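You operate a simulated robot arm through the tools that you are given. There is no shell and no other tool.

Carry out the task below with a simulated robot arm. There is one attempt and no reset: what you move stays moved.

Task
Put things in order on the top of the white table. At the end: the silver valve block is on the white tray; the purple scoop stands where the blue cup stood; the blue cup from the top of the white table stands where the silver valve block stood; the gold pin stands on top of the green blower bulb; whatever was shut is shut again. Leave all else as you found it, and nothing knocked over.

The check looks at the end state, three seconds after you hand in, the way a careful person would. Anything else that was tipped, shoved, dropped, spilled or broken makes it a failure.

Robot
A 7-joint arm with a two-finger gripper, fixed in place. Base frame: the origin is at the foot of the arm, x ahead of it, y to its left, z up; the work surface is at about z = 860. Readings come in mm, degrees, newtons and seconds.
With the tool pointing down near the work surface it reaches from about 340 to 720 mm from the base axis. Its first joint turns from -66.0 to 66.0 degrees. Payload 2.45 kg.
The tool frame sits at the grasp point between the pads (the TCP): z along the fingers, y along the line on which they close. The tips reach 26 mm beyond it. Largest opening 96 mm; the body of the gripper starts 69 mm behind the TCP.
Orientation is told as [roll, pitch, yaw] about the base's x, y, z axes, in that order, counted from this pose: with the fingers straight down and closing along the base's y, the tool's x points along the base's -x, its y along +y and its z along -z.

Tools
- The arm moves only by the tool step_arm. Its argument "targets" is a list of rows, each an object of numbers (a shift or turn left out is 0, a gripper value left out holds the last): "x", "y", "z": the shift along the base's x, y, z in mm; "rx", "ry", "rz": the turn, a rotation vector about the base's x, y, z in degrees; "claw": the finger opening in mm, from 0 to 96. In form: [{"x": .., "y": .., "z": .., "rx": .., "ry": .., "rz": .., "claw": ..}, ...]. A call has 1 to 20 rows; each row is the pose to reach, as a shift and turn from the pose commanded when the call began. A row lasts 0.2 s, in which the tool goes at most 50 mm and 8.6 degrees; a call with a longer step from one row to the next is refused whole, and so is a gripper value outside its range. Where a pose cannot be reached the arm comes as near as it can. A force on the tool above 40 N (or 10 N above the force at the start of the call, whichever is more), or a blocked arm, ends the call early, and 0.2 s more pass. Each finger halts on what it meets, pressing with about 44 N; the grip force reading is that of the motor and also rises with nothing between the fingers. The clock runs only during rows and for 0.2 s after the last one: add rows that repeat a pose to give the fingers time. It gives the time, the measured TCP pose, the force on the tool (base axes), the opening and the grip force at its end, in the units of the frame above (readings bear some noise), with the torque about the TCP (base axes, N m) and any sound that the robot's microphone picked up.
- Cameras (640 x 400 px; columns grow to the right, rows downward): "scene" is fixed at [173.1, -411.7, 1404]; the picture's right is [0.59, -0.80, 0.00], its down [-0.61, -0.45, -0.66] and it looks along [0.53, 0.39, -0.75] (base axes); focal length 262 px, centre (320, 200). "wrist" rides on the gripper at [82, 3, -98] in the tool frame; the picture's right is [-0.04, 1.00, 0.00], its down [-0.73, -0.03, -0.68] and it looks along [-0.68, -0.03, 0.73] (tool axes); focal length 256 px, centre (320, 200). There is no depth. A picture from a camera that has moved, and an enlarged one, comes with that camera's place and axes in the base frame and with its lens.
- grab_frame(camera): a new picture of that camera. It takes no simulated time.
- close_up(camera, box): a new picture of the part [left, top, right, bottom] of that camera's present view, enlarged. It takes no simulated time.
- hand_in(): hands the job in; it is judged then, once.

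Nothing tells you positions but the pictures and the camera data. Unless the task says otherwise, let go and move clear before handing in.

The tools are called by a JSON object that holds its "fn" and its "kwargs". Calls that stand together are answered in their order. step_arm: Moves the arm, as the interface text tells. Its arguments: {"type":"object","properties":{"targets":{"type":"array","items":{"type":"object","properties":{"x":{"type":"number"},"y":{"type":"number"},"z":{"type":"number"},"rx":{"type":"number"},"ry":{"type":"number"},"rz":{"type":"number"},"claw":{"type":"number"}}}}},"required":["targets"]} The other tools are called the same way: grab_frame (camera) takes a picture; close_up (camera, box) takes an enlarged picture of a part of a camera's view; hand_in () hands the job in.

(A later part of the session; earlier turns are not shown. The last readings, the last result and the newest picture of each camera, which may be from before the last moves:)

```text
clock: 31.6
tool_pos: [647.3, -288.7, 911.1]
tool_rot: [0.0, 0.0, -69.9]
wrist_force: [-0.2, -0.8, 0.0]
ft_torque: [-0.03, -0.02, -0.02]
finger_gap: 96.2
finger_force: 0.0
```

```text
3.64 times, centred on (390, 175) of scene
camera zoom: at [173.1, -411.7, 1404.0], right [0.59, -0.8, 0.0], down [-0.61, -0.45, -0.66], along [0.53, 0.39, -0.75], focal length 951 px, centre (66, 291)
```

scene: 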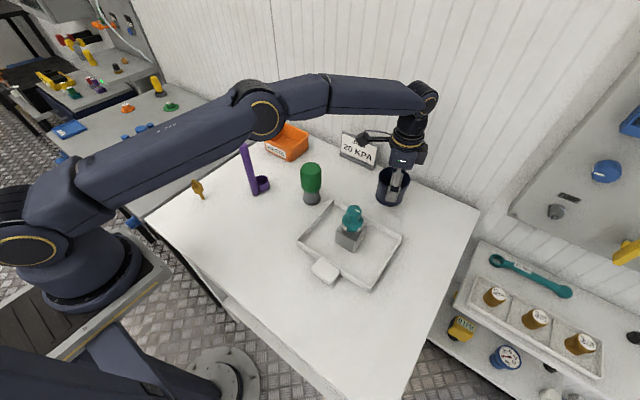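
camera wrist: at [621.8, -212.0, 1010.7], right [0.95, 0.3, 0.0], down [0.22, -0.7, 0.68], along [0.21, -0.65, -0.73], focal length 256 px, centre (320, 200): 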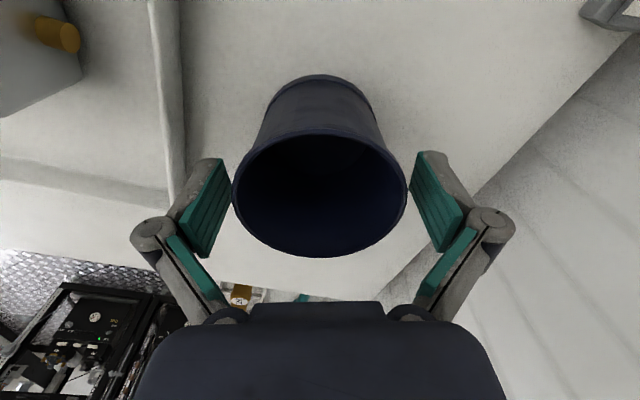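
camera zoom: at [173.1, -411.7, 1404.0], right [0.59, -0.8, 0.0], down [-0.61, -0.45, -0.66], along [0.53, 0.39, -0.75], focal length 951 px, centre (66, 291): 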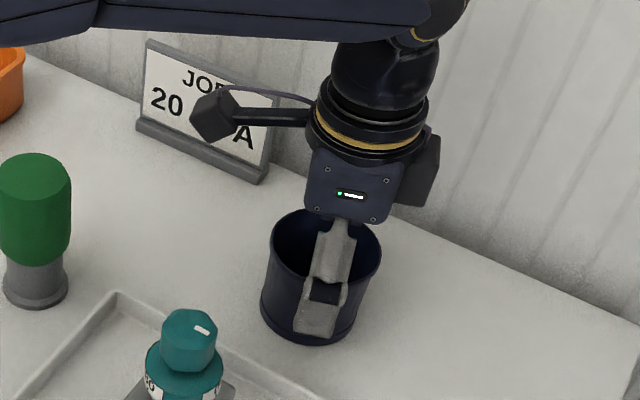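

The cup stands free at the block's old place. I'll rise straight up, then swing over to above the scoop handle, which I triangulate at (465.5, 26.3) with its top at z = 1031, turning back to yaw 0.

{"fn": "step_arm", "kwargs": {"targets": [{"z": 25}, {"z": 60}, {"x": -10, "y": 5, "z": 90}, {"x": -40, "y": 25, "z": 120}, {"x": -65, "y": 50, "z": 148, "rz": 8}, {"x": -90, "y": 85, "z": 170, "rz": 16}, {"x": -110, "y": 125, "z": 178, "rz": 24}, {"x": -128, "y": 168, "z": 178, "rz": 32}, {"x": -144, "y": 211, "z": 178, "rz": 40}, {"x": -158, "y": 254, "z": 178, "rz": 48}, {"x": -170, "y": 292, "z": 178, "rz": 56}, {"x": -180.5, "y": 316.5, "z": 178, "rz": 64}, {"x": -180.5, "y": 316.5, "z": 178, "rz": 70}, {"x": -180.5, "y": 316.5, "z": 178, "rz": 70}]}}

{"fn": "grab_frame", "kwargs": {"camera": "wrist"}}

{"fn": "grab_frame", "kwargs": {"camera": "scene"}}

```text
clock: 34.6
tool_pos: [464.4, 27.6, 1090.3]
tool_rot: [0.0, 0.0, 0.1]
wrist_force: [-0.5, 0.2, -0.1]
ft_torque: [-0.04, -0.01, 0.02]
finger_gap: 96.3
finger_force: 0.1
```

```text
taken
camera wrist: at [383.1, 30.2, 1188.8], right [0.04, 1.0, 0.0], down [0.73, -0.03, 0.68], along [0.68, -0.03, -0.73], focal length 256 px, centre (320, 200)
```

wrist: 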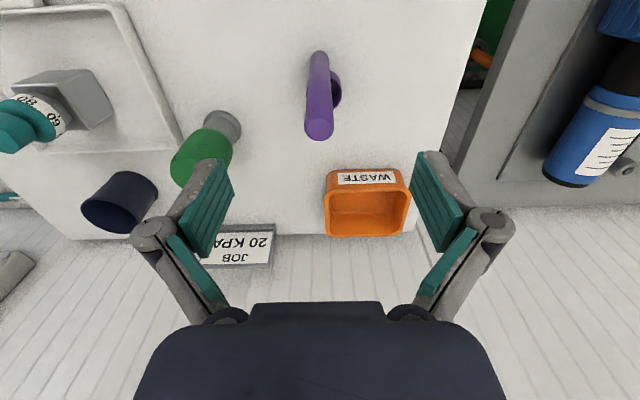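

```text
taken
```

scene: 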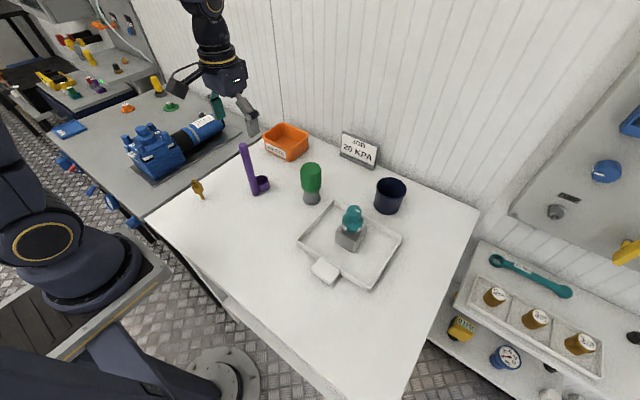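

The cup now stands at its new place. I'll zoom in on the scoop from above.

{"fn": "close_up", "kwargs": {"camera": "wrist", "box": [270, 30, 390, 150]}}

{"fn": "close_up", "kwargs": {"camera": "scene", "box": [340, 150, 440, 260]}}

```text
3.33 times, centred on (330, 90) of wrist
camera zoom: at [383.1, 30.2, 1188.8], right [0.04, 1.0, 0.0], down [0.73, -0.03, 0.68], along [0.68, -0.03, -0.73], focal length 853 px, centre (287, 567)
```

zoom: 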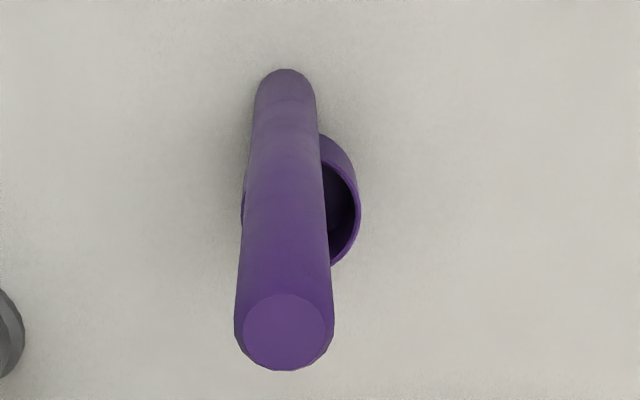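

```text
3.64 times, centred on (390, 205) of scene
camera zoom: at [173.1, -411.7, 1404.0], right [0.59, -0.8, 0.0], down [-0.61, -0.45, -0.66], along [0.53, 0.39, -0.75], focal length 951 px, centre (66, 182)
```

zoom: 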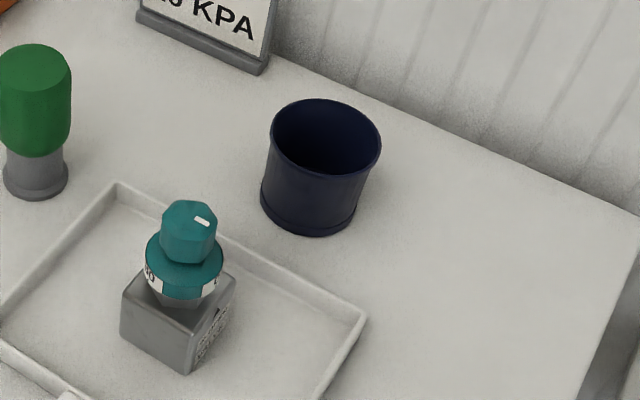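

The handle top is within 1 mm of the gripper axis, and the scoop's cup centre is at about (496, 31). Descending to z ≈ 985 with the fingers part closed.

{"fn": "step_arm", "kwargs": {"targets": [{"x": 0.8, "z": 0, "claw": 70}, {"x": 0.8, "z": -10, "claw": 55}, {"x": 0.8, "z": -30, "claw": 50}, {"x": 0.8, "z": -55}, {"x": 0.8, "z": -80}, {"x": 0.8, "z": -98}, {"x": 0.8, "z": -105.5}, {"x": 0.8, "z": -105.5}]}}

{"fn": "grab_frame", "kwargs": {"camera": "wrist"}}

{"fn": "close_up", "kwargs": {"camera": "scene", "box": [200, 90, 320, 210]}}

```text
clock: 36.4
tool_pos: [466.6, 27.3, 984.7]
tool_rot: [0.1, 0.0, -0.1]
wrist_force: [-0.5, -0.1, 0.0]
ft_torque: [0.02, -0.01, 0.03]
finger_gap: 50.3
finger_force: 0.1
```

```text
taken
camera wrist: at [384.9, 29.9, 1083.6], right [0.04, 1.0, 0.0], down [0.73, -0.03, 0.68], along [0.68, -0.03, -0.73], focal length 256 px, centre (320, 200)
```

wrist: 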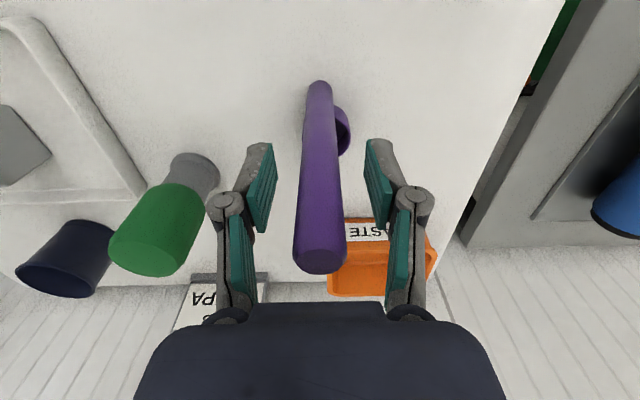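

```text
3.33 times, centred on (260, 150) of scene
camera zoom: at [173.1, -411.7, 1404.0], right [0.59, -0.8, 0.0], down [-0.61, -0.45, -0.66], along [0.53, 0.39, -0.75], focal length 872 px, centre (520, 367)
```

zoom: 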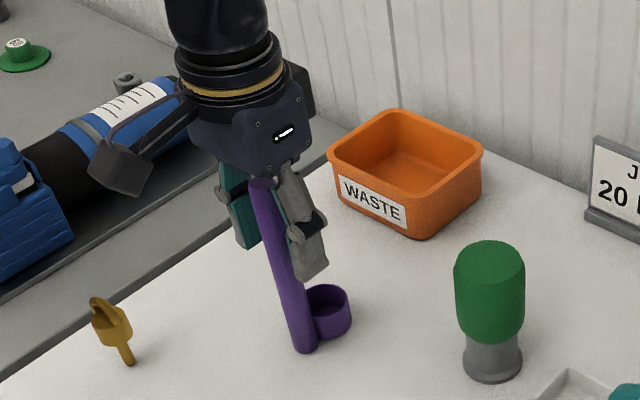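

The handle is between the pads and centred. Closing slowly.

{"fn": "step_arm", "kwargs": {"targets": [{"claw": 40}, {"claw": 32}, {"claw": 27}, {"claw": 24}, {"claw": 22}, {"claw": 18}, {"claw": 14}, {"claw": 14}, {"claw": 14}]}}

{"fn": "grab_frame", "kwargs": {"camera": "wrist"}}

```text
clock: 38.4
tool_pos: [466.5, 26.4, 985.4]
tool_rot: [0.0, 0.0, 0.0]
wrist_force: [-0.4, -0.1, 0.0]
ft_torque: [0.0, -0.03, 0.03]
finger_gap: 19.8
finger_force: 44.1
```

```text
taken
camera wrist: at [384.9, 29.9, 1083.7], right [0.04, 1.0, 0.0], down [0.73, -0.03, 0.68], along [0.68, -0.03, -0.73], focal length 256 px, centre (320, 200)
```

wrist: 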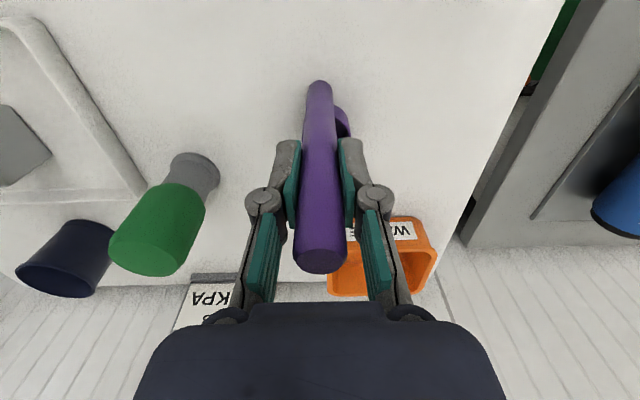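

Gripped at 19.8 mm. Lifting and checking that it hangs straight.

{"fn": "step_arm", "kwargs": {"targets": [{"z": 4}, {"z": 12}, {"z": 25}, {"z": 42}, {"z": 55}, {"z": 55}]}}

{"fn": "close_up", "kwargs": {"camera": "scene", "box": [200, 80, 340, 210]}}

{"fn": "grab_frame", "kwargs": {"camera": "wrist"}}

```text
clock: 39.8
tool_pos: [467.6, 26.1, 1040.1]
tool_rot: [0.0, 0.0, 0.1]
wrist_force: [-0.4, -0.6, -0.5]
ft_torque: [0.01, 0.0, -0.01]
finger_gap: 19.4
finger_force: 43.7
```

```text
3.08 times, centred on (270, 145) of scene
camera zoom: at [173.1, -411.7, 1404.0], right [0.59, -0.8, 0.0], down [-0.61, -0.45, -0.66], along [0.53, 0.39, -0.75], focal length 804 px, centre (474, 369)
```

zoom: 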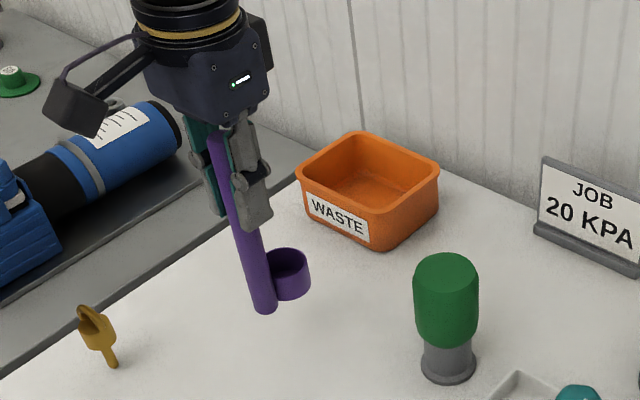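

```text
taken
camera wrist: at [385.9, 28.9, 1138.2], right [0.04, 1.0, 0.0], down [0.73, -0.03, 0.68], along [0.68, -0.03, -0.73], focal length 256 px, centre (320, 200)
```

wrist: 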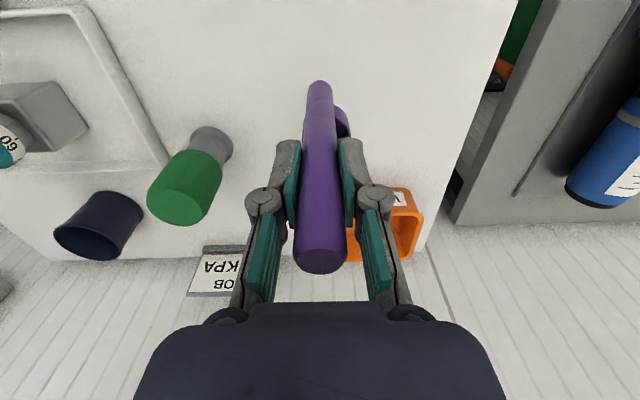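

It hangs straight. Carrying it between bulb and bin to above the cup's old place, with the handle target at (657, -54).

{"fn": "step_arm", "kwargs": {"targets": [{"x": 20, "y": -20}, {"x": 50, "y": -40}, {"x": 85, "y": -55}, {"x": 122, "y": -68}, {"x": 158, "y": -77}, {"x": 190, "y": -81}, {"x": 190, "y": -81}]}}

{"fn": "grab_frame", "kwargs": {"camera": "scene"}}

{"fn": "grab_frame", "kwargs": {"camera": "wrist"}}

```text
clock: 41.4
tool_pos: [657.2, -54.3, 1038.7]
tool_rot: [0.0, 0.0, 0.0]
wrist_force: [0.4, 0.4, 0.0]
ft_torque: [-0.03, 0.02, -0.01]
finger_gap: 19.6
finger_force: 44.0
```

```text
taken
```

scene: 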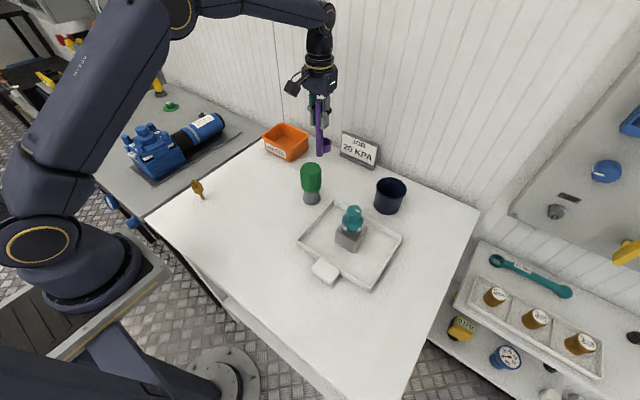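

```text
taken
camera wrist: at [575.7, -51.1, 1136.5], right [0.04, 1.0, 0.0], down [0.73, -0.03, 0.68], along [0.68, -0.03, -0.73], focal length 256 px, centre (320, 200)
```

wrist: 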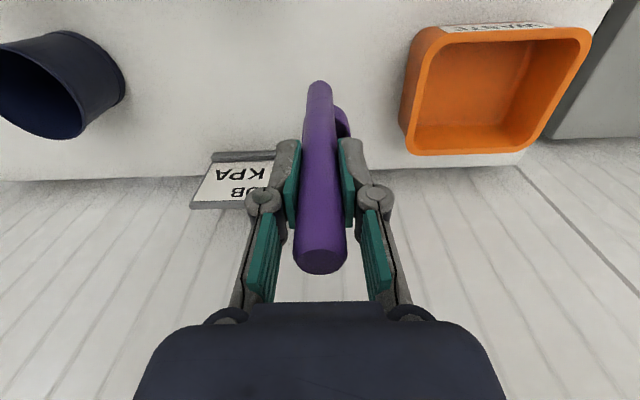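

Above the target. Lowering 53 mm, then fine steps to contact.

{"fn": "step_arm", "kwargs": {"targets": [{"z": -12}, {"z": -26}, {"z": -40}, {"z": -48}, {"z": -51}, {"z": -52.5}, {"z": -53.2}, {"z": -53.9}, {"z": -54.6}, {"z": -54.6}]}}

```text
clock: 43.6
tool_pos: [656.9, -54.5, 985.7]
tool_rot: [0.0, 0.0, 0.0]
wrist_force: [0.0, 0.1, -0.4]
ft_torque: [0.02, 0.01, 0.02]
finger_gap: 19.6
finger_force: 44.0
```

{"fn": "step_arm", "kwargs": {"targets": [{"z": -0.5}, {"z": -1.0}, {"z": -1.0}]}}

{"fn": "close_up", "kwargs": {"camera": "scene", "box": [270, 80, 380, 200]}}

```text
clock: 44.4
tool_pos: [656.8, -54.6, 985.6]
tool_rot: [-0.1, -0.1, 0.0]
wrist_force: [-4.3, -2.1, 13.0]
ft_torque: [-0.04, 0.13, 0.01]
finger_gap: 19.8
finger_force: 43.9
```

```text
3.33 times, centred on (325, 140) of scene
camera zoom: at [172.7, -411.7, 1404.0], right [0.59, -0.8, 0.0], down [-0.61, -0.45, -0.66], along [0.53, 0.39, -0.75], focal length 872 px, centre (303, 400)
```

zoom: 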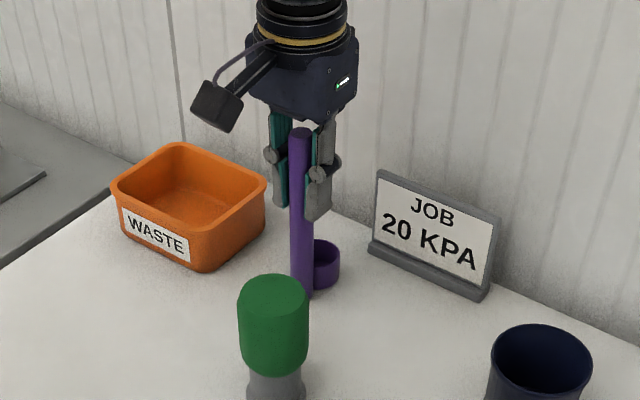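

Contact at 13 N. Easing up 0.4 mm and opening gently.

{"fn": "step_arm", "kwargs": {"targets": [{"z": 0.4}, {"z": 0.4, "claw": 22}, {"z": 0.4, "claw": 26}, {"z": 0.4, "claw": 34}, {"z": 0.4, "claw": 44}, {"z": 0.4, "claw": 52}, {"z": 0.4, "claw": 52}]}}

{"fn": "grab_frame", "kwargs": {"camera": "wrist"}}

{"fn": "close_up", "kwargs": {"camera": "scene", "box": [270, 80, 380, 200]}}

```text
clock: 46.0
tool_pos: [657.6, -53.4, 983.6]
tool_rot: [0.0, 0.1, 0.0]
wrist_force: [-1.1, 0.3, 0.5]
ft_torque: [0.0, -0.01, -0.01]
finger_gap: 52.3
finger_force: 0.1
```

```text
taken
camera wrist: at [575.6, -50.5, 1082.7], right [0.04, 1.0, 0.0], down [0.73, -0.03, 0.68], along [0.68, -0.03, -0.73], focal length 256 px, centre (320, 200)
```

wrist: 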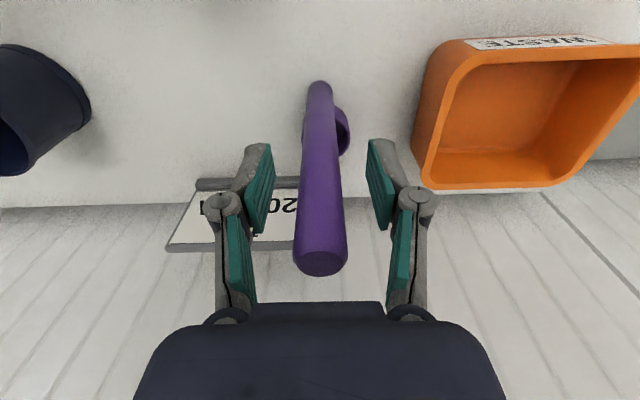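

```text
3.33 times, centred on (325, 140) of scene
camera zoom: at [173.1, -411.7, 1404.0], right [0.59, -0.8, 0.0], down [-0.61, -0.45, -0.66], along [0.53, 0.39, -0.75], focal length 872 px, centre (303, 400)
```

zoom: 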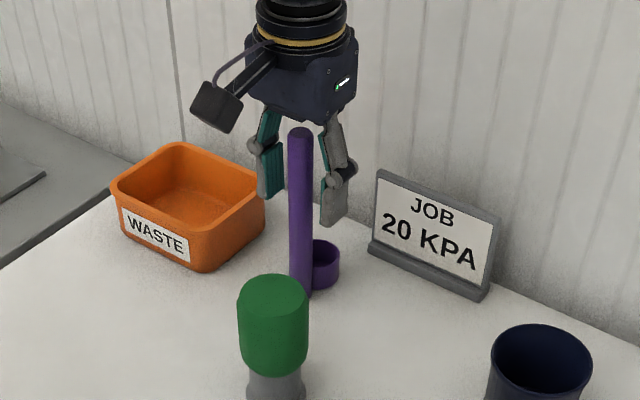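

The scoop stands free. Rising above its top, then moving over the bulb to measure it.

{"fn": "step_arm", "kwargs": {"targets": [{"z": 20}, {"z": 50}, {"z": 80}, {"z": 100}, {"x": -30, "y": -14, "z": 106}, {"x": -60, "y": -28, "z": 106}, {"x": -90, "y": -42, "z": 106}, {"x": -116, "y": -57, "z": 106}, {"x": -116, "y": -57, "z": 106}]}}

{"fn": "grab_frame", "kwargs": {"camera": "wrist"}}

{"fn": "close_up", "kwargs": {"camera": "wrist", "box": [260, 40, 400, 160]}}

{"fn": "close_up", "kwargs": {"camera": "scene", "box": [280, 110, 370, 210]}}

```text
clock: 48.0
tool_pos: [540.7, -109.9, 1088.0]
tool_rot: [0.0, 0.0, 0.1]
wrist_force: [-0.1, -0.7, 0.5]
ft_torque: [-0.02, 0.01, -0.03]
finger_gap: 52.0
finger_force: 0.0
```

```text
taken
camera wrist: at [459.3, -106.6, 1187.4], right [0.04, 1.0, 0.0], down [0.73, -0.03, 0.68], along [0.68, -0.03, -0.73], focal length 256 px, centre (320, 200)
```

wrist: 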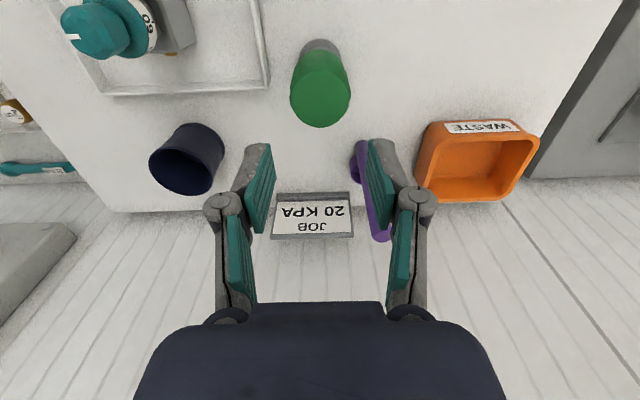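

```text
3.33 times, centred on (330, 100) of wrist
camera zoom: at [459.3, -106.6, 1187.4], right [0.04, 1.0, 0.0], down [0.73, -0.03, 0.68], along [0.68, -0.03, -0.73], focal length 853 px, centre (287, 533)
```

zoom: 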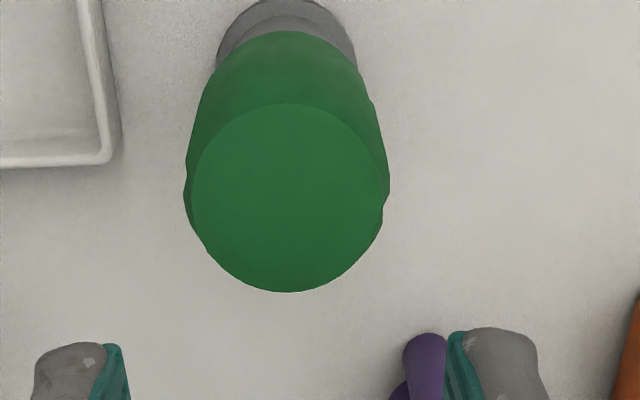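

```text
4.00 times, centred on (325, 160) of scene
camera zoom: at [173.1, -411.7, 1404.0], right [0.59, -0.8, 0.0], down [-0.61, -0.45, -0.66], along [0.53, 0.39, -0.75], focal length 1046 px, centre (300, 360)
```

zoom: 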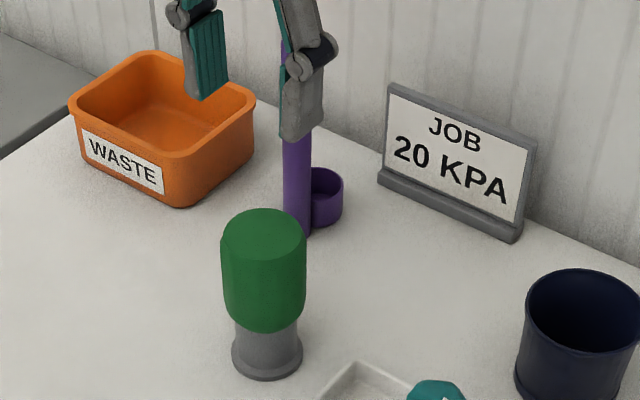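

The bulb's flat top is about 45 mm across, and several views together put its centre at (545, -110) with height near z = 970. Next I move above the pin at about (365, 132) to measure it.

{"fn": "step_arm", "kwargs": {"targets": [{"x": -25, "y": 35}, {"x": -50, "y": 70}, {"x": -75, "y": 105}, {"x": -100, "y": 140}, {"x": -125, "y": 175}, {"x": -150, "y": 210}, {"x": -176, "y": 242}, {"x": -176, "y": 242, "z": -30}, {"x": -176, "y": 242, "z": -60}, {"x": -176, "y": 242, "z": -60}]}}

{"fn": "grab_frame", "kwargs": {"camera": "wrist"}}

{"fn": "grab_frame", "kwargs": {"camera": "scene"}}

```text
clock: 50.2
tool_pos: [364.5, 129.6, 1030.4]
tool_rot: [0.0, -0.1, 0.0]
wrist_force: [-1.2, -0.9, 0.1]
ft_torque: [0.0, -0.02, 0.0]
finger_gap: 52.0
finger_force: 0.2
```

```text
taken
camera wrist: at [283.4, 133.1, 1128.7], right [0.04, 1.0, 0.0], down [0.73, -0.03, 0.68], along [0.68, -0.03, -0.73], focal length 256 px, centre (320, 200)
```

wrist: 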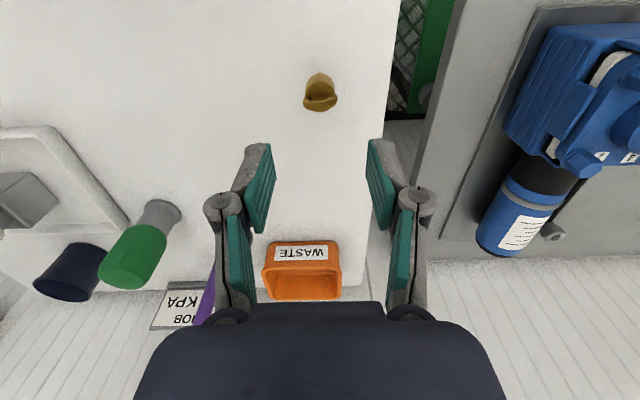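

```text
taken
```

scene: 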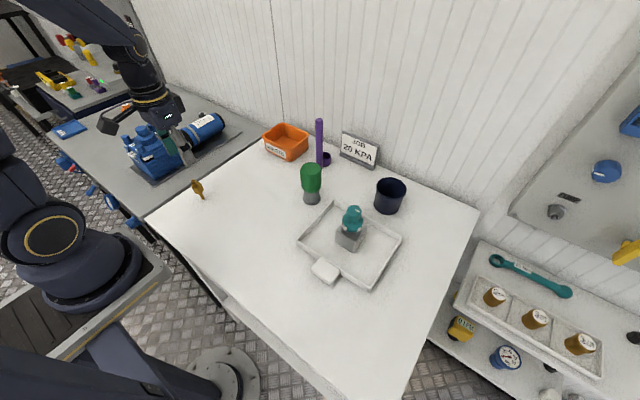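

The pin is right under the gripper; zooming in on it.

{"fn": "close_up", "kwargs": {"camera": "wrist", "box": [280, 55, 360, 125]}}

{"fn": "close_up", "kwargs": {"camera": "scene", "box": [180, 165, 220, 210]}}

{"fn": "close_up", "kwargs": {"camera": "wrist", "box": [90, 180, 230, 340]}}

```text
5.71 times, centred on (320, 90) of wrist
camera zoom: at [283.4, 133.1, 1128.7], right [0.04, 1.0, 0.0], down [0.73, -0.03, 0.68], along [0.68, -0.03, -0.73], focal length 1463 px, centre (320, 829)
```

zoom: 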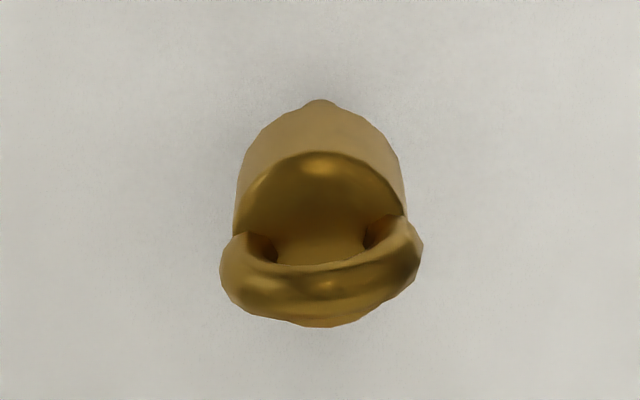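

```text
8.89 times, centred on (200, 188) of scene
camera zoom: at [173.1, -411.7, 1404.0], right [0.59, -0.8, 0.0], down [-0.61, -0.45, -0.66], along [0.53, 0.39, -0.75], focal length 2324 px, centre (1387, 311)
```

zoom: 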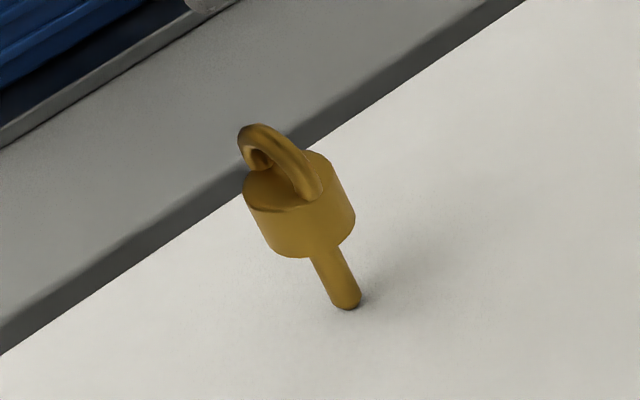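

```text
2.50 times, centred on (160, 260) of wrist
camera zoom: at [283.4, 133.1, 1128.7], right [0.04, 1.0, 0.0], down [0.73, -0.03, 0.68], along [0.68, -0.03, -0.73], focal length 640 px, centre (720, 50)
```

zoom: 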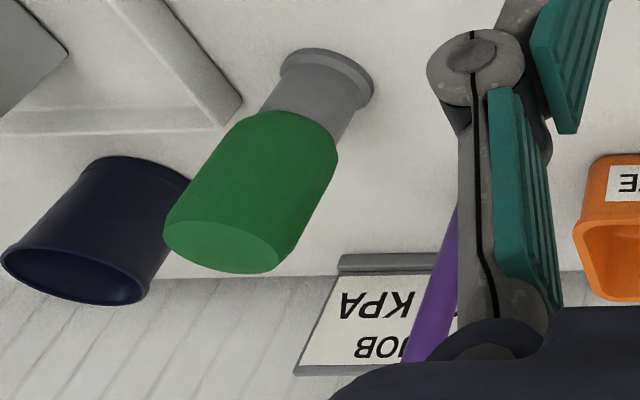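

The pin's eye ring lies along y and looks slightly wider than its body, so I'll grip across it (closing nearly along x). Rotating to yaw 85° above the pin, which also lets the camera measure x directly.

{"fn": "step_arm", "kwargs": {"targets": [{"rz": 8.5}, {"rz": 17}, {"rz": 25.5}, {"rz": 34}, {"rz": 42.5}, {"rz": 51}, {"rz": 59.5}, {"rz": 68}, {"rz": 76.5}, {"x": 1, "rz": 85}, {"x": 1, "rz": 85}, {"x": 1, "rz": 85}]}}

{"fn": "grab_frame", "kwargs": {"camera": "wrist"}}

{"fn": "close_up", "kwargs": {"camera": "wrist", "box": [280, 55, 360, 125]}}

```text
clock: 52.8
tool_pos: [366.0, 130.7, 1029.6]
tool_rot: [-0.1, 0.0, 85.2]
wrist_force: [-0.1, -0.2, 0.5]
ft_torque: [0.01, 0.05, -0.01]
finger_gap: 52.1
finger_force: 0.0
```

```text
taken
camera wrist: at [356.2, 49.7, 1128.4], right [-0.99, 0.13, 0.0], down [0.09, 0.73, 0.68], along [0.09, 0.67, -0.73], focal length 256 px, centre (320, 200)
```

wrist: 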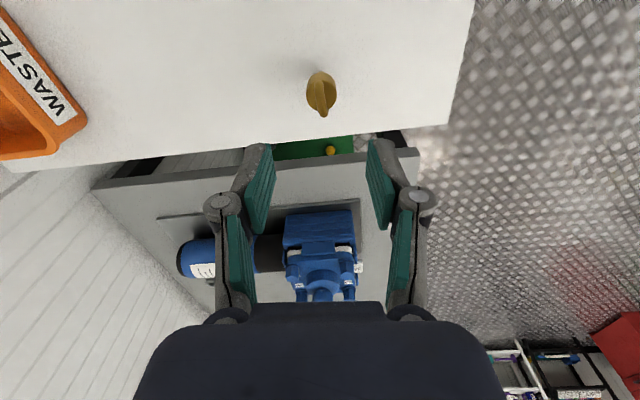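

```text
5.71 times, centred on (320, 90) of wrist
camera zoom: at [356.2, 49.7, 1128.4], right [-0.99, 0.13, 0.0], down [0.09, 0.73, 0.68], along [0.09, 0.67, -0.73], focal length 1463 px, centre (320, 829)
```

zoom: 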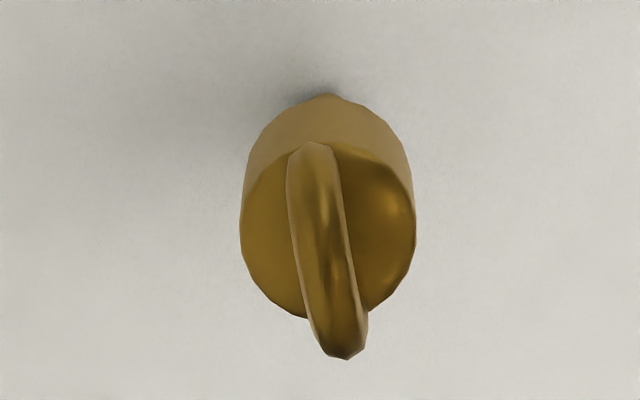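

The pin body is 25.6 mm across, centred about 0.9 mm to the -x side of the gripper axis, with the body spanning about z 894–915. I'll shift x by -0.9 and descend to z ≈ 898.

{"fn": "step_arm", "kwargs": {"targets": [{"x": -0.9, "z": -20}, {"x": -0.9, "z": -45}, {"x": -0.9, "z": -70}, {"x": -0.9, "z": -92}, {"x": -0.9, "z": -110}, {"x": -0.9, "z": -122}, {"x": -0.9, "z": -129}, {"x": -0.9, "z": -132}, {"x": -0.9, "z": -132}]}}

{"fn": "grab_frame", "kwargs": {"camera": "wrist"}}

{"fn": "close_up", "kwargs": {"camera": "wrist", "box": [240, 80, 400, 240]}}

{"fn": "close_up", "kwargs": {"camera": "scene", "box": [150, 120, 250, 220]}}

```text
clock: 54.8
tool_pos: [365.1, 131.6, 897.1]
tool_rot: [0.0, 0.1, 85.0]
wrist_force: [0.8, -0.3, -0.7]
ft_torque: [0.0, 0.01, 0.03]
finger_gap: 52.2
finger_force: 0.1
```

```text
taken
camera wrist: at [355.0, 48.9, 996.9], right [-0.99, 0.13, 0.0], down [0.09, 0.73, 0.68], along [0.09, 0.67, -0.73], focal length 256 px, centre (320, 200)
```

wrist: 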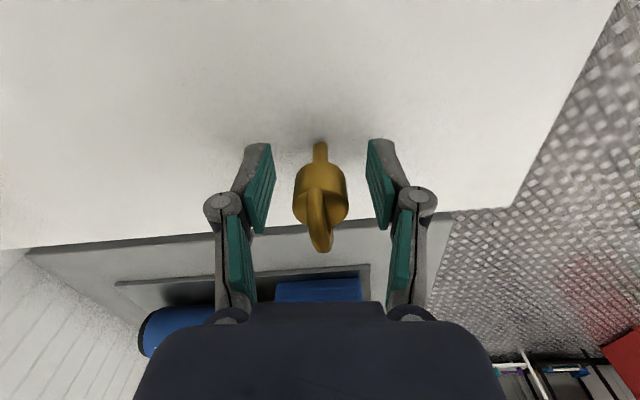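

```text
2.50 times, centred on (320, 160) of wrist
camera zoom: at [355.0, 48.9, 996.9], right [-0.99, 0.13, 0.0], down [0.09, 0.73, 0.68], along [0.09, 0.67, -0.73], focal length 640 px, centre (320, 300)
```

zoom: 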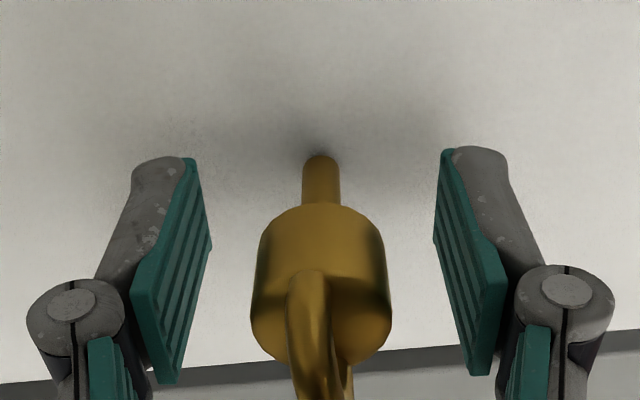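

```text
4.00 times, centred on (200, 170) of scene
camera zoom: at [173.1, -411.7, 1404.0], right [0.59, -0.8, 0.0], down [-0.61, -0.45, -0.66], along [0.53, 0.39, -0.75], focal length 1046 px, centre (800, 320)
```

zoom: 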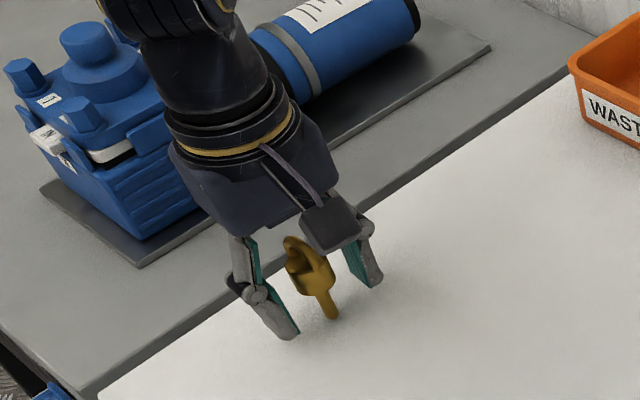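

The pin is centred to within a fraction of a millimetre and the pads span the full body height. Closing very slowly.

{"fn": "step_arm", "kwargs": {"targets": [{"claw": 44}, {"claw": 37}, {"claw": 32}, {"claw": 29.5}, {"claw": 28}, {"claw": 27}, {"claw": 26}, {"claw": 25}, {"claw": 23}, {"claw": 20}, {"claw": 18}, {"claw": 18}, {"claw": 18}]}}

{"fn": "close_up", "kwargs": {"camera": "wrist", "box": [240, 80, 400, 240]}}

{"fn": "close_up", "kwargs": {"camera": "scene", "box": [170, 150, 240, 210]}}

```text
clock: 57.6
tool_pos: [364.8, 130.0, 898.9]
tool_rot: [0.0, 0.0, 85.0]
wrist_force: [-1.5, 0.1, 0.7]
ft_torque: [0.0, 0.02, 0.0]
finger_gap: 22.5
finger_force: 44.4
```

```text
2.50 times, centred on (320, 160) of wrist
camera zoom: at [354.9, 48.9, 997.0], right [-0.99, 0.13, 0.0], down [0.09, 0.73, 0.68], along [0.09, 0.67, -0.73], focal length 640 px, centre (320, 300)
```

zoom: 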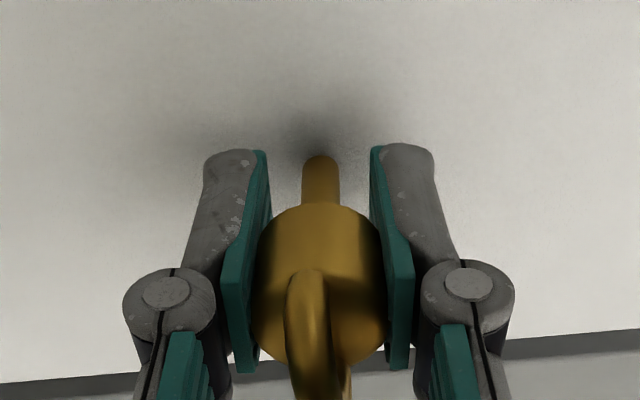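

```text
6.67 times, centred on (205, 180) of scene
camera zoom: at [173.1, -411.7, 1404.0], right [0.59, -0.8, 0.0], down [-0.61, -0.45, -0.66], along [0.53, 0.39, -0.75], focal length 1743 px, centre (1087, 333)
```

zoom: 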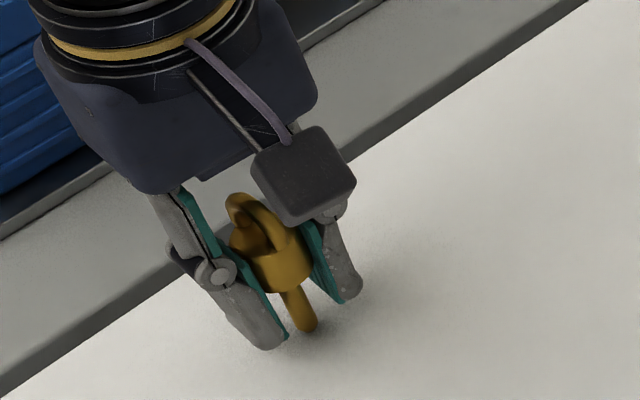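

Gripped (gap 22.5, full force) and the pin still looks upright. Lifting a little to check.

{"fn": "step_arm", "kwargs": {"targets": [{"z": 3}, {"z": 8}, {"z": 16}, {"z": 28}, {"z": 40}, {"z": 40}]}}

{"fn": "close_up", "kwargs": {"camera": "wrist", "box": [240, 80, 400, 240]}}

{"fn": "close_up", "kwargs": {"camera": "scene", "box": [160, 130, 240, 210]}}

```text
clock: 59.0
tool_pos: [364.7, 131.2, 937.6]
tool_rot: [-0.1, -0.1, 85.0]
wrist_force: [0.3, -0.4, -0.2]
ft_torque: [-0.02, 0.01, 0.01]
finger_gap: 22.2
finger_force: 44.2
```

```text
2.50 times, centred on (320, 160) of wrist
camera zoom: at [354.7, 49.9, 1036.4], right [-0.99, 0.13, 0.0], down [0.09, 0.73, 0.68], along [0.09, 0.67, -0.73], focal length 640 px, centre (320, 300)
```

zoom: 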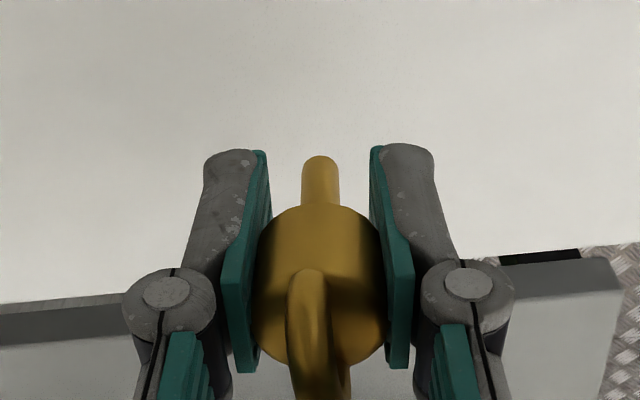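

```text
5.00 times, centred on (200, 170) of scene
camera zoom: at [173.1, -411.7, 1404.0], right [0.59, -0.8, 0.0], down [-0.61, -0.45, -0.66], along [0.53, 0.39, -0.75], focal length 1307 px, centre (920, 350)
```

zoom: 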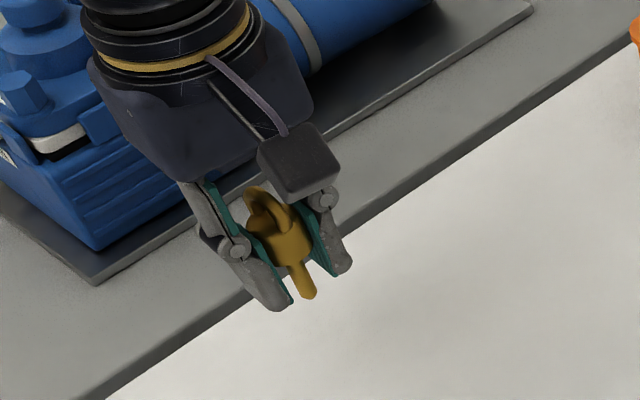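

The pin hangs straight. Raising it so its tip clears everything, then carrying it over the bulb.

{"fn": "step_arm", "kwargs": {"targets": [{"z": 25}, {"z": 60}, {"z": 95}, {"x": 20, "y": -27, "z": 100}, {"x": 45, "y": -60, "z": 100}, {"x": 70, "y": -94, "z": 100}, {"x": 96, "y": -128, "z": 100}, {"x": 122, "y": -162, "z": 100}, {"x": 147, "y": -196, "z": 100}, {"x": 168, "y": -225, "z": 100}, {"x": 180.7, "y": -241.2, "z": 100}, {"x": 180.7, "y": -241.2, "z": 100}, {"x": 180.7, "y": -241.2, "z": 100}]}}

{"fn": "grab_frame", "kwargs": {"camera": "wrist"}}

{"fn": "close_up", "kwargs": {"camera": "wrist", "box": [240, 60, 400, 240]}}

{"fn": "close_up", "kwargs": {"camera": "scene", "box": [260, 80, 380, 220]}}

```text
clock: 61.8
tool_pos: [544.9, -110.6, 1038.3]
tool_rot: [0.0, 0.0, 85.0]
wrist_force: [0.3, 0.4, -0.3]
ft_torque: [0.01, 0.02, -0.02]
finger_gap: 22.1
finger_force: 44.1
```

```text
taken
camera wrist: at [535.6, -191.4, 1137.3], right [-0.99, 0.13, 0.0], down [0.09, 0.73, 0.68], along [0.09, 0.67, -0.73], focal length 256 px, centre (320, 200)
```

wrist: 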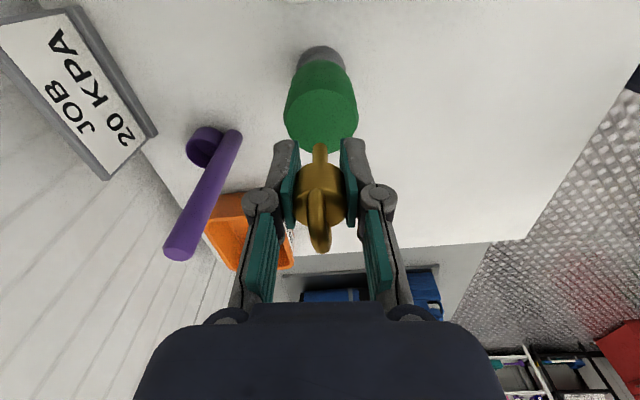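

```text
2.22 times, centred on (320, 150) of wrist
camera zoom: at [535.6, -191.4, 1137.3], right [-0.99, 0.13, 0.0], down [0.09, 0.73, 0.68], along [0.09, 0.67, -0.73], focal length 569 px, centre (320, 311)
```

zoom: 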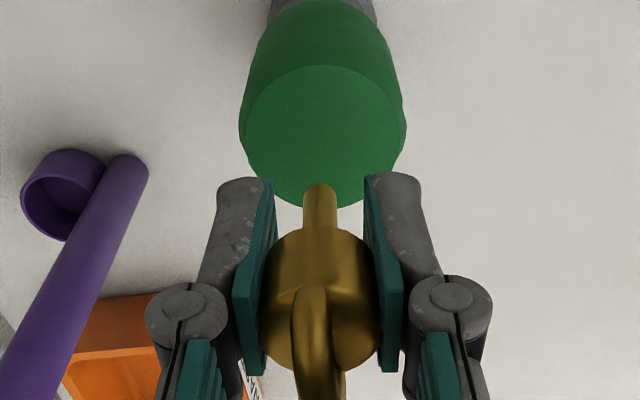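

```text
2.86 times, centred on (320, 150) of scene
camera zoom: at [173.1, -411.7, 1404.0], right [0.59, -0.8, 0.0], down [-0.61, -0.45, -0.66], along [0.53, 0.39, -0.75], focal length 747 px, centre (320, 343)
```

zoom: 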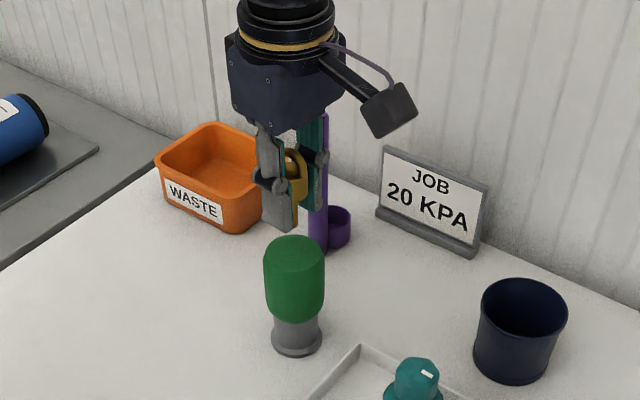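

The pin is over the bulb: bulb centre about (545, -108.5), pin within about 1 mm. I'll nudge +0.8 in y and lower to just above the top.

{"fn": "step_arm", "kwargs": {"targets": [{"y": 0.8, "z": -8}, {"y": 0.8, "z": -16}, {"y": 0.8, "z": -21}, {"y": 0.8, "z": -24}, {"y": 0.8, "z": -24}]}}

{"fn": "close_up", "kwargs": {"camera": "scene", "box": [280, 120, 350, 200]}}

{"fn": "close_up", "kwargs": {"camera": "wrist", "box": [240, 60, 400, 240]}}

```text
clock: 63.0
tool_pos: [546.4, -108.4, 1014.1]
tool_rot: [-0.1, 0.0, 85.0]
wrist_force: [0.3, -0.1, 0.0]
ft_torque: [0.01, 0.01, 0.01]
finger_gap: 22.0
finger_force: 44.1
```

```text
5.00 times, centred on (315, 160) of scene
camera zoom: at [173.1, -411.7, 1404.0], right [0.59, -0.8, 0.0], down [-0.61, -0.45, -0.66], along [0.53, 0.39, -0.75], focal length 1307 px, centre (345, 400)
```

zoom: 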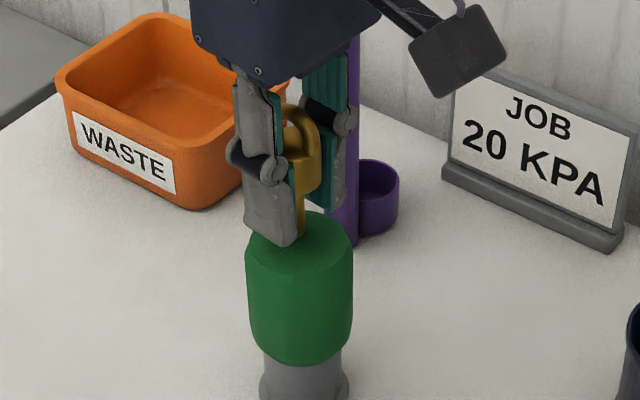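

```text
2.22 times, centred on (320, 150) of wrist
camera zoom: at [535.3, -189.8, 1112.7], right [-0.99, 0.13, 0.0], down [0.09, 0.73, 0.68], along [0.09, 0.67, -0.73], focal length 569 px, centre (320, 311)
```

zoom: 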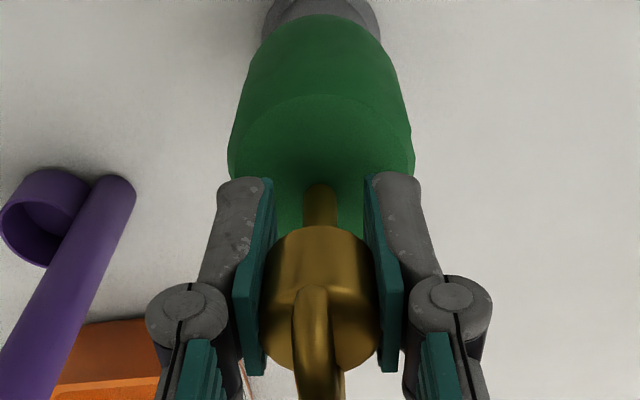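

The tip is a few millimetres above the bulb's flat top and central. Lowering in half-millimetre steps until contact.

{"fn": "step_arm", "kwargs": {"targets": [{"z": -0.5}, {"z": -1.0}, {"z": -1.5}, {"z": -2.0}, {"z": -2.5}, {"z": -3.0}, {"z": -3.0}]}}

```text
clock: 64.6
tool_pos: [546.7, -108.9, 1011.3]
tool_rot: [-0.1, -0.1, 85.1]
wrist_force: [-2.8, 2.0, 15.4]
ft_torque: [0.1, 0.08, 0.02]
finger_gap: 22.2
finger_force: 43.5
```

Contact at 15 N. Easing off to leave only a light touch.

{"fn": "step_arm", "kwargs": {"targets": [{"z": 0.4}, {"z": 0.4}, {"z": 0.4}]}}

{"fn": "close_up", "kwargs": {"camera": "wrist", "box": [240, 60, 400, 240]}}

{"fn": "close_up", "kwargs": {"camera": "scene", "box": [290, 130, 340, 190]}}

```text
clock: 65.4
tool_pos: [546.8, -109.2, 1012.2]
tool_rot: [-0.1, 0.1, 85.1]
wrist_force: [0.1, 0.3, 9.9]
ft_torque: [-0.01, -0.01, -0.01]
finger_gap: 22.0
finger_force: 44.2
```

```text
2.22 times, centred on (320, 150) of wrist
camera zoom: at [535.5, -190.6, 1110.6], right [-0.99, 0.13, 0.0], down [0.09, 0.73, 0.68], along [0.09, 0.67, -0.73], focal length 569 px, centre (320, 311)
```

zoom: 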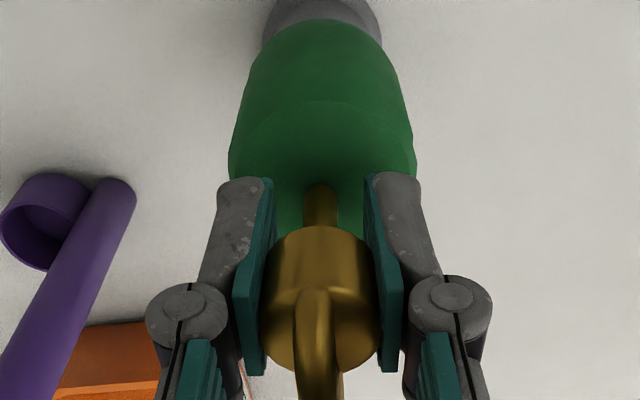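

```text
6.67 times, centred on (315, 160) of scene
camera zoom: at [173.0, -411.7, 1404.0], right [0.59, -0.8, 0.0], down [-0.61, -0.45, -0.66], along [0.53, 0.39, -0.75], focal length 1743 px, centre (353, 467)
```

zoom: 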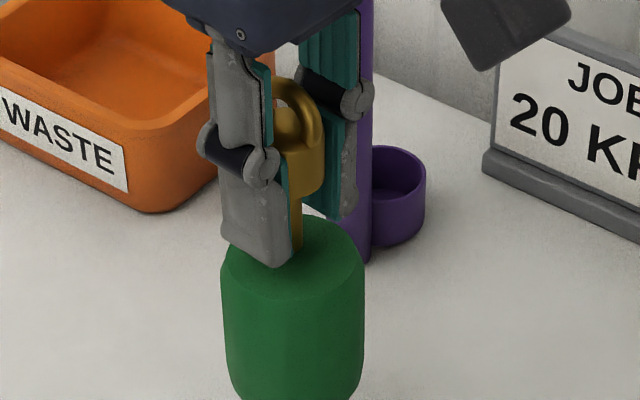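

Still 10 N, so I'll ease off another 0.5 mm.

{"fn": "step_arm", "kwargs": {"targets": [{"z": 0.25}, {"z": 0.5}, {"z": 0.5}]}}

```text
clock: 66.2
tool_pos: [545.2, -109.2, 1012.5]
tool_rot: [0.0, 0.0, 85.1]
wrist_force: [0.8, 0.0, 7.1]
ft_torque: [-0.02, -0.01, -0.01]
finger_gap: 21.8
finger_force: 44.2
```

{"fn": "step_arm", "kwargs": {"targets": [{"z": 0.3}, {"z": 0.5}, {"z": 0.5}]}}

```text
clock: 67.0
tool_pos: [545.9, -109.2, 1012.3]
tool_rot: [0.0, 0.0, 85.0]
wrist_force: [0.4, 0.1, -0.7]
ft_torque: [-0.02, -0.04, -0.02]
finger_gap: 21.9
finger_force: 43.7
```

Now just about touching. Lowering 0.25 mm for a light seat, then opening in small symmetric steps.

{"fn": "step_arm", "kwargs": {"targets": [{"z": -0.25}, {"z": -0.25, "claw": 22}, {"z": -0.25, "claw": 23}, {"z": -0.25, "claw": 24}, {"z": -0.25, "claw": 25}, {"z": -0.25, "claw": 26}, {"z": -0.25, "claw": 28}, {"z": -0.25, "claw": 30}]}}

{"fn": "close_up", "kwargs": {"camera": "wrist", "box": [240, 60, 400, 240]}}

{"fn": "close_up", "kwargs": {"camera": "scene", "box": [290, 130, 340, 190]}}

```text
clock: 68.8
tool_pos: [546.5, -108.9, 1012.5]
tool_rot: [0.0, 0.0, 85.0]
wrist_force: [0.0, 0.3, -0.2]
ft_torque: [0.01, 0.0, -0.01]
finger_gap: 30.0
finger_force: 0.2
```

```text
2.22 times, centred on (320, 150) of wrist
camera zoom: at [535.6, -191.0, 1111.0], right [-0.99, 0.13, 0.0], down [0.09, 0.73, 0.68], along [0.09, 0.67, -0.73], focal length 569 px, centre (320, 311)
```

zoom: 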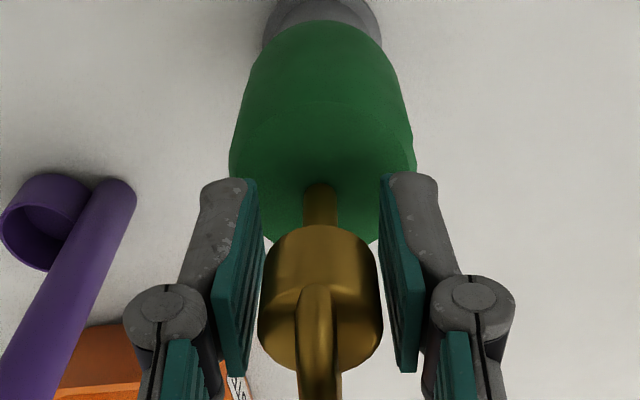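

```text
6.67 times, centred on (315, 160) of scene
camera zoom: at [173.1, -411.7, 1404.0], right [0.59, -0.8, 0.0], down [-0.61, -0.45, -0.66], along [0.53, 0.39, -0.75], focal length 1743 px, centre (353, 467)
```

zoom: 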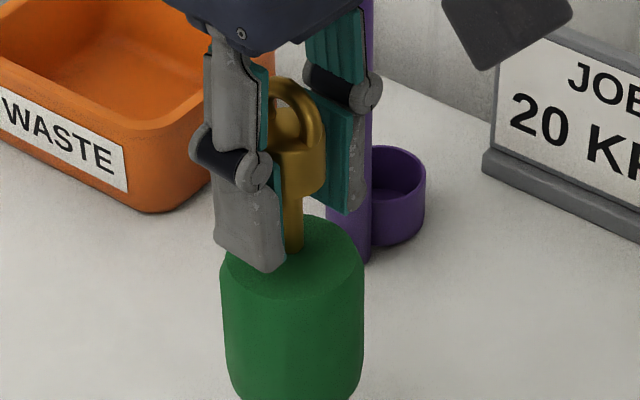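

The pin stands free between the opened pads. I'll hold a second to check it stays steady, then open wider.

{"fn": "step_arm", "kwargs": {"targets": [{"claw": 30}, {"claw": 30}, {"claw": 30}, {"claw": 34}, {"claw": 40}, {"claw": 48}, {"claw": 56}, {"claw": 60}, {"claw": 60}]}}

{"fn": "close_up", "kwargs": {"camera": "wrist", "box": [240, 60, 400, 240]}}

{"fn": "close_up", "kwargs": {"camera": "scene", "box": [290, 130, 340, 190]}}

```text
clock: 70.8
tool_pos: [547.0, -109.9, 1012.7]
tool_rot: [0.1, 0.0, 85.0]
wrist_force: [0.6, 0.5, -0.3]
ft_torque: [0.02, 0.0, -0.04]
finger_gap: 60.2
finger_force: 0.2
```

```text
2.22 times, centred on (320, 150) of wrist
camera zoom: at [535.6, -191.0, 1111.0], right [-0.99, 0.13, 0.0], down [0.09, 0.73, 0.68], along [0.09, 0.67, -0.73], focal length 569 px, centre (320, 311)
```

zoom: 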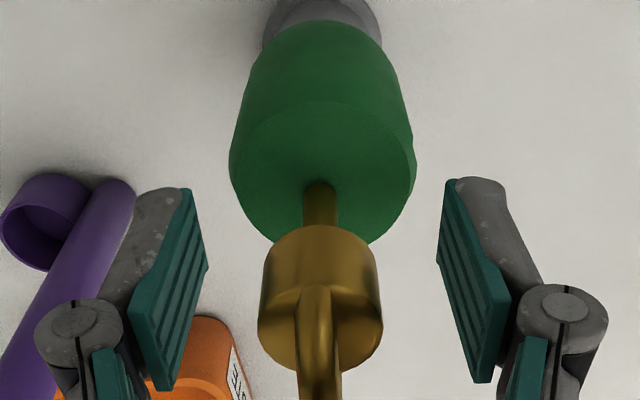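

```text
6.67 times, centred on (315, 160) of scene
camera zoom: at [173.1, -411.7, 1404.0], right [0.59, -0.8, 0.0], down [-0.61, -0.45, -0.66], along [0.53, 0.39, -0.75], focal length 1743 px, centre (353, 467)
```

zoom: 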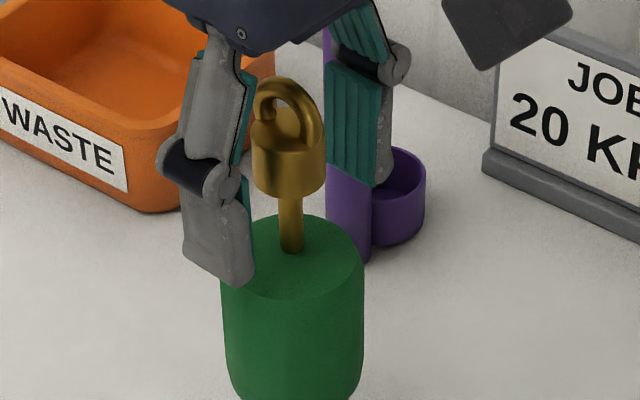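

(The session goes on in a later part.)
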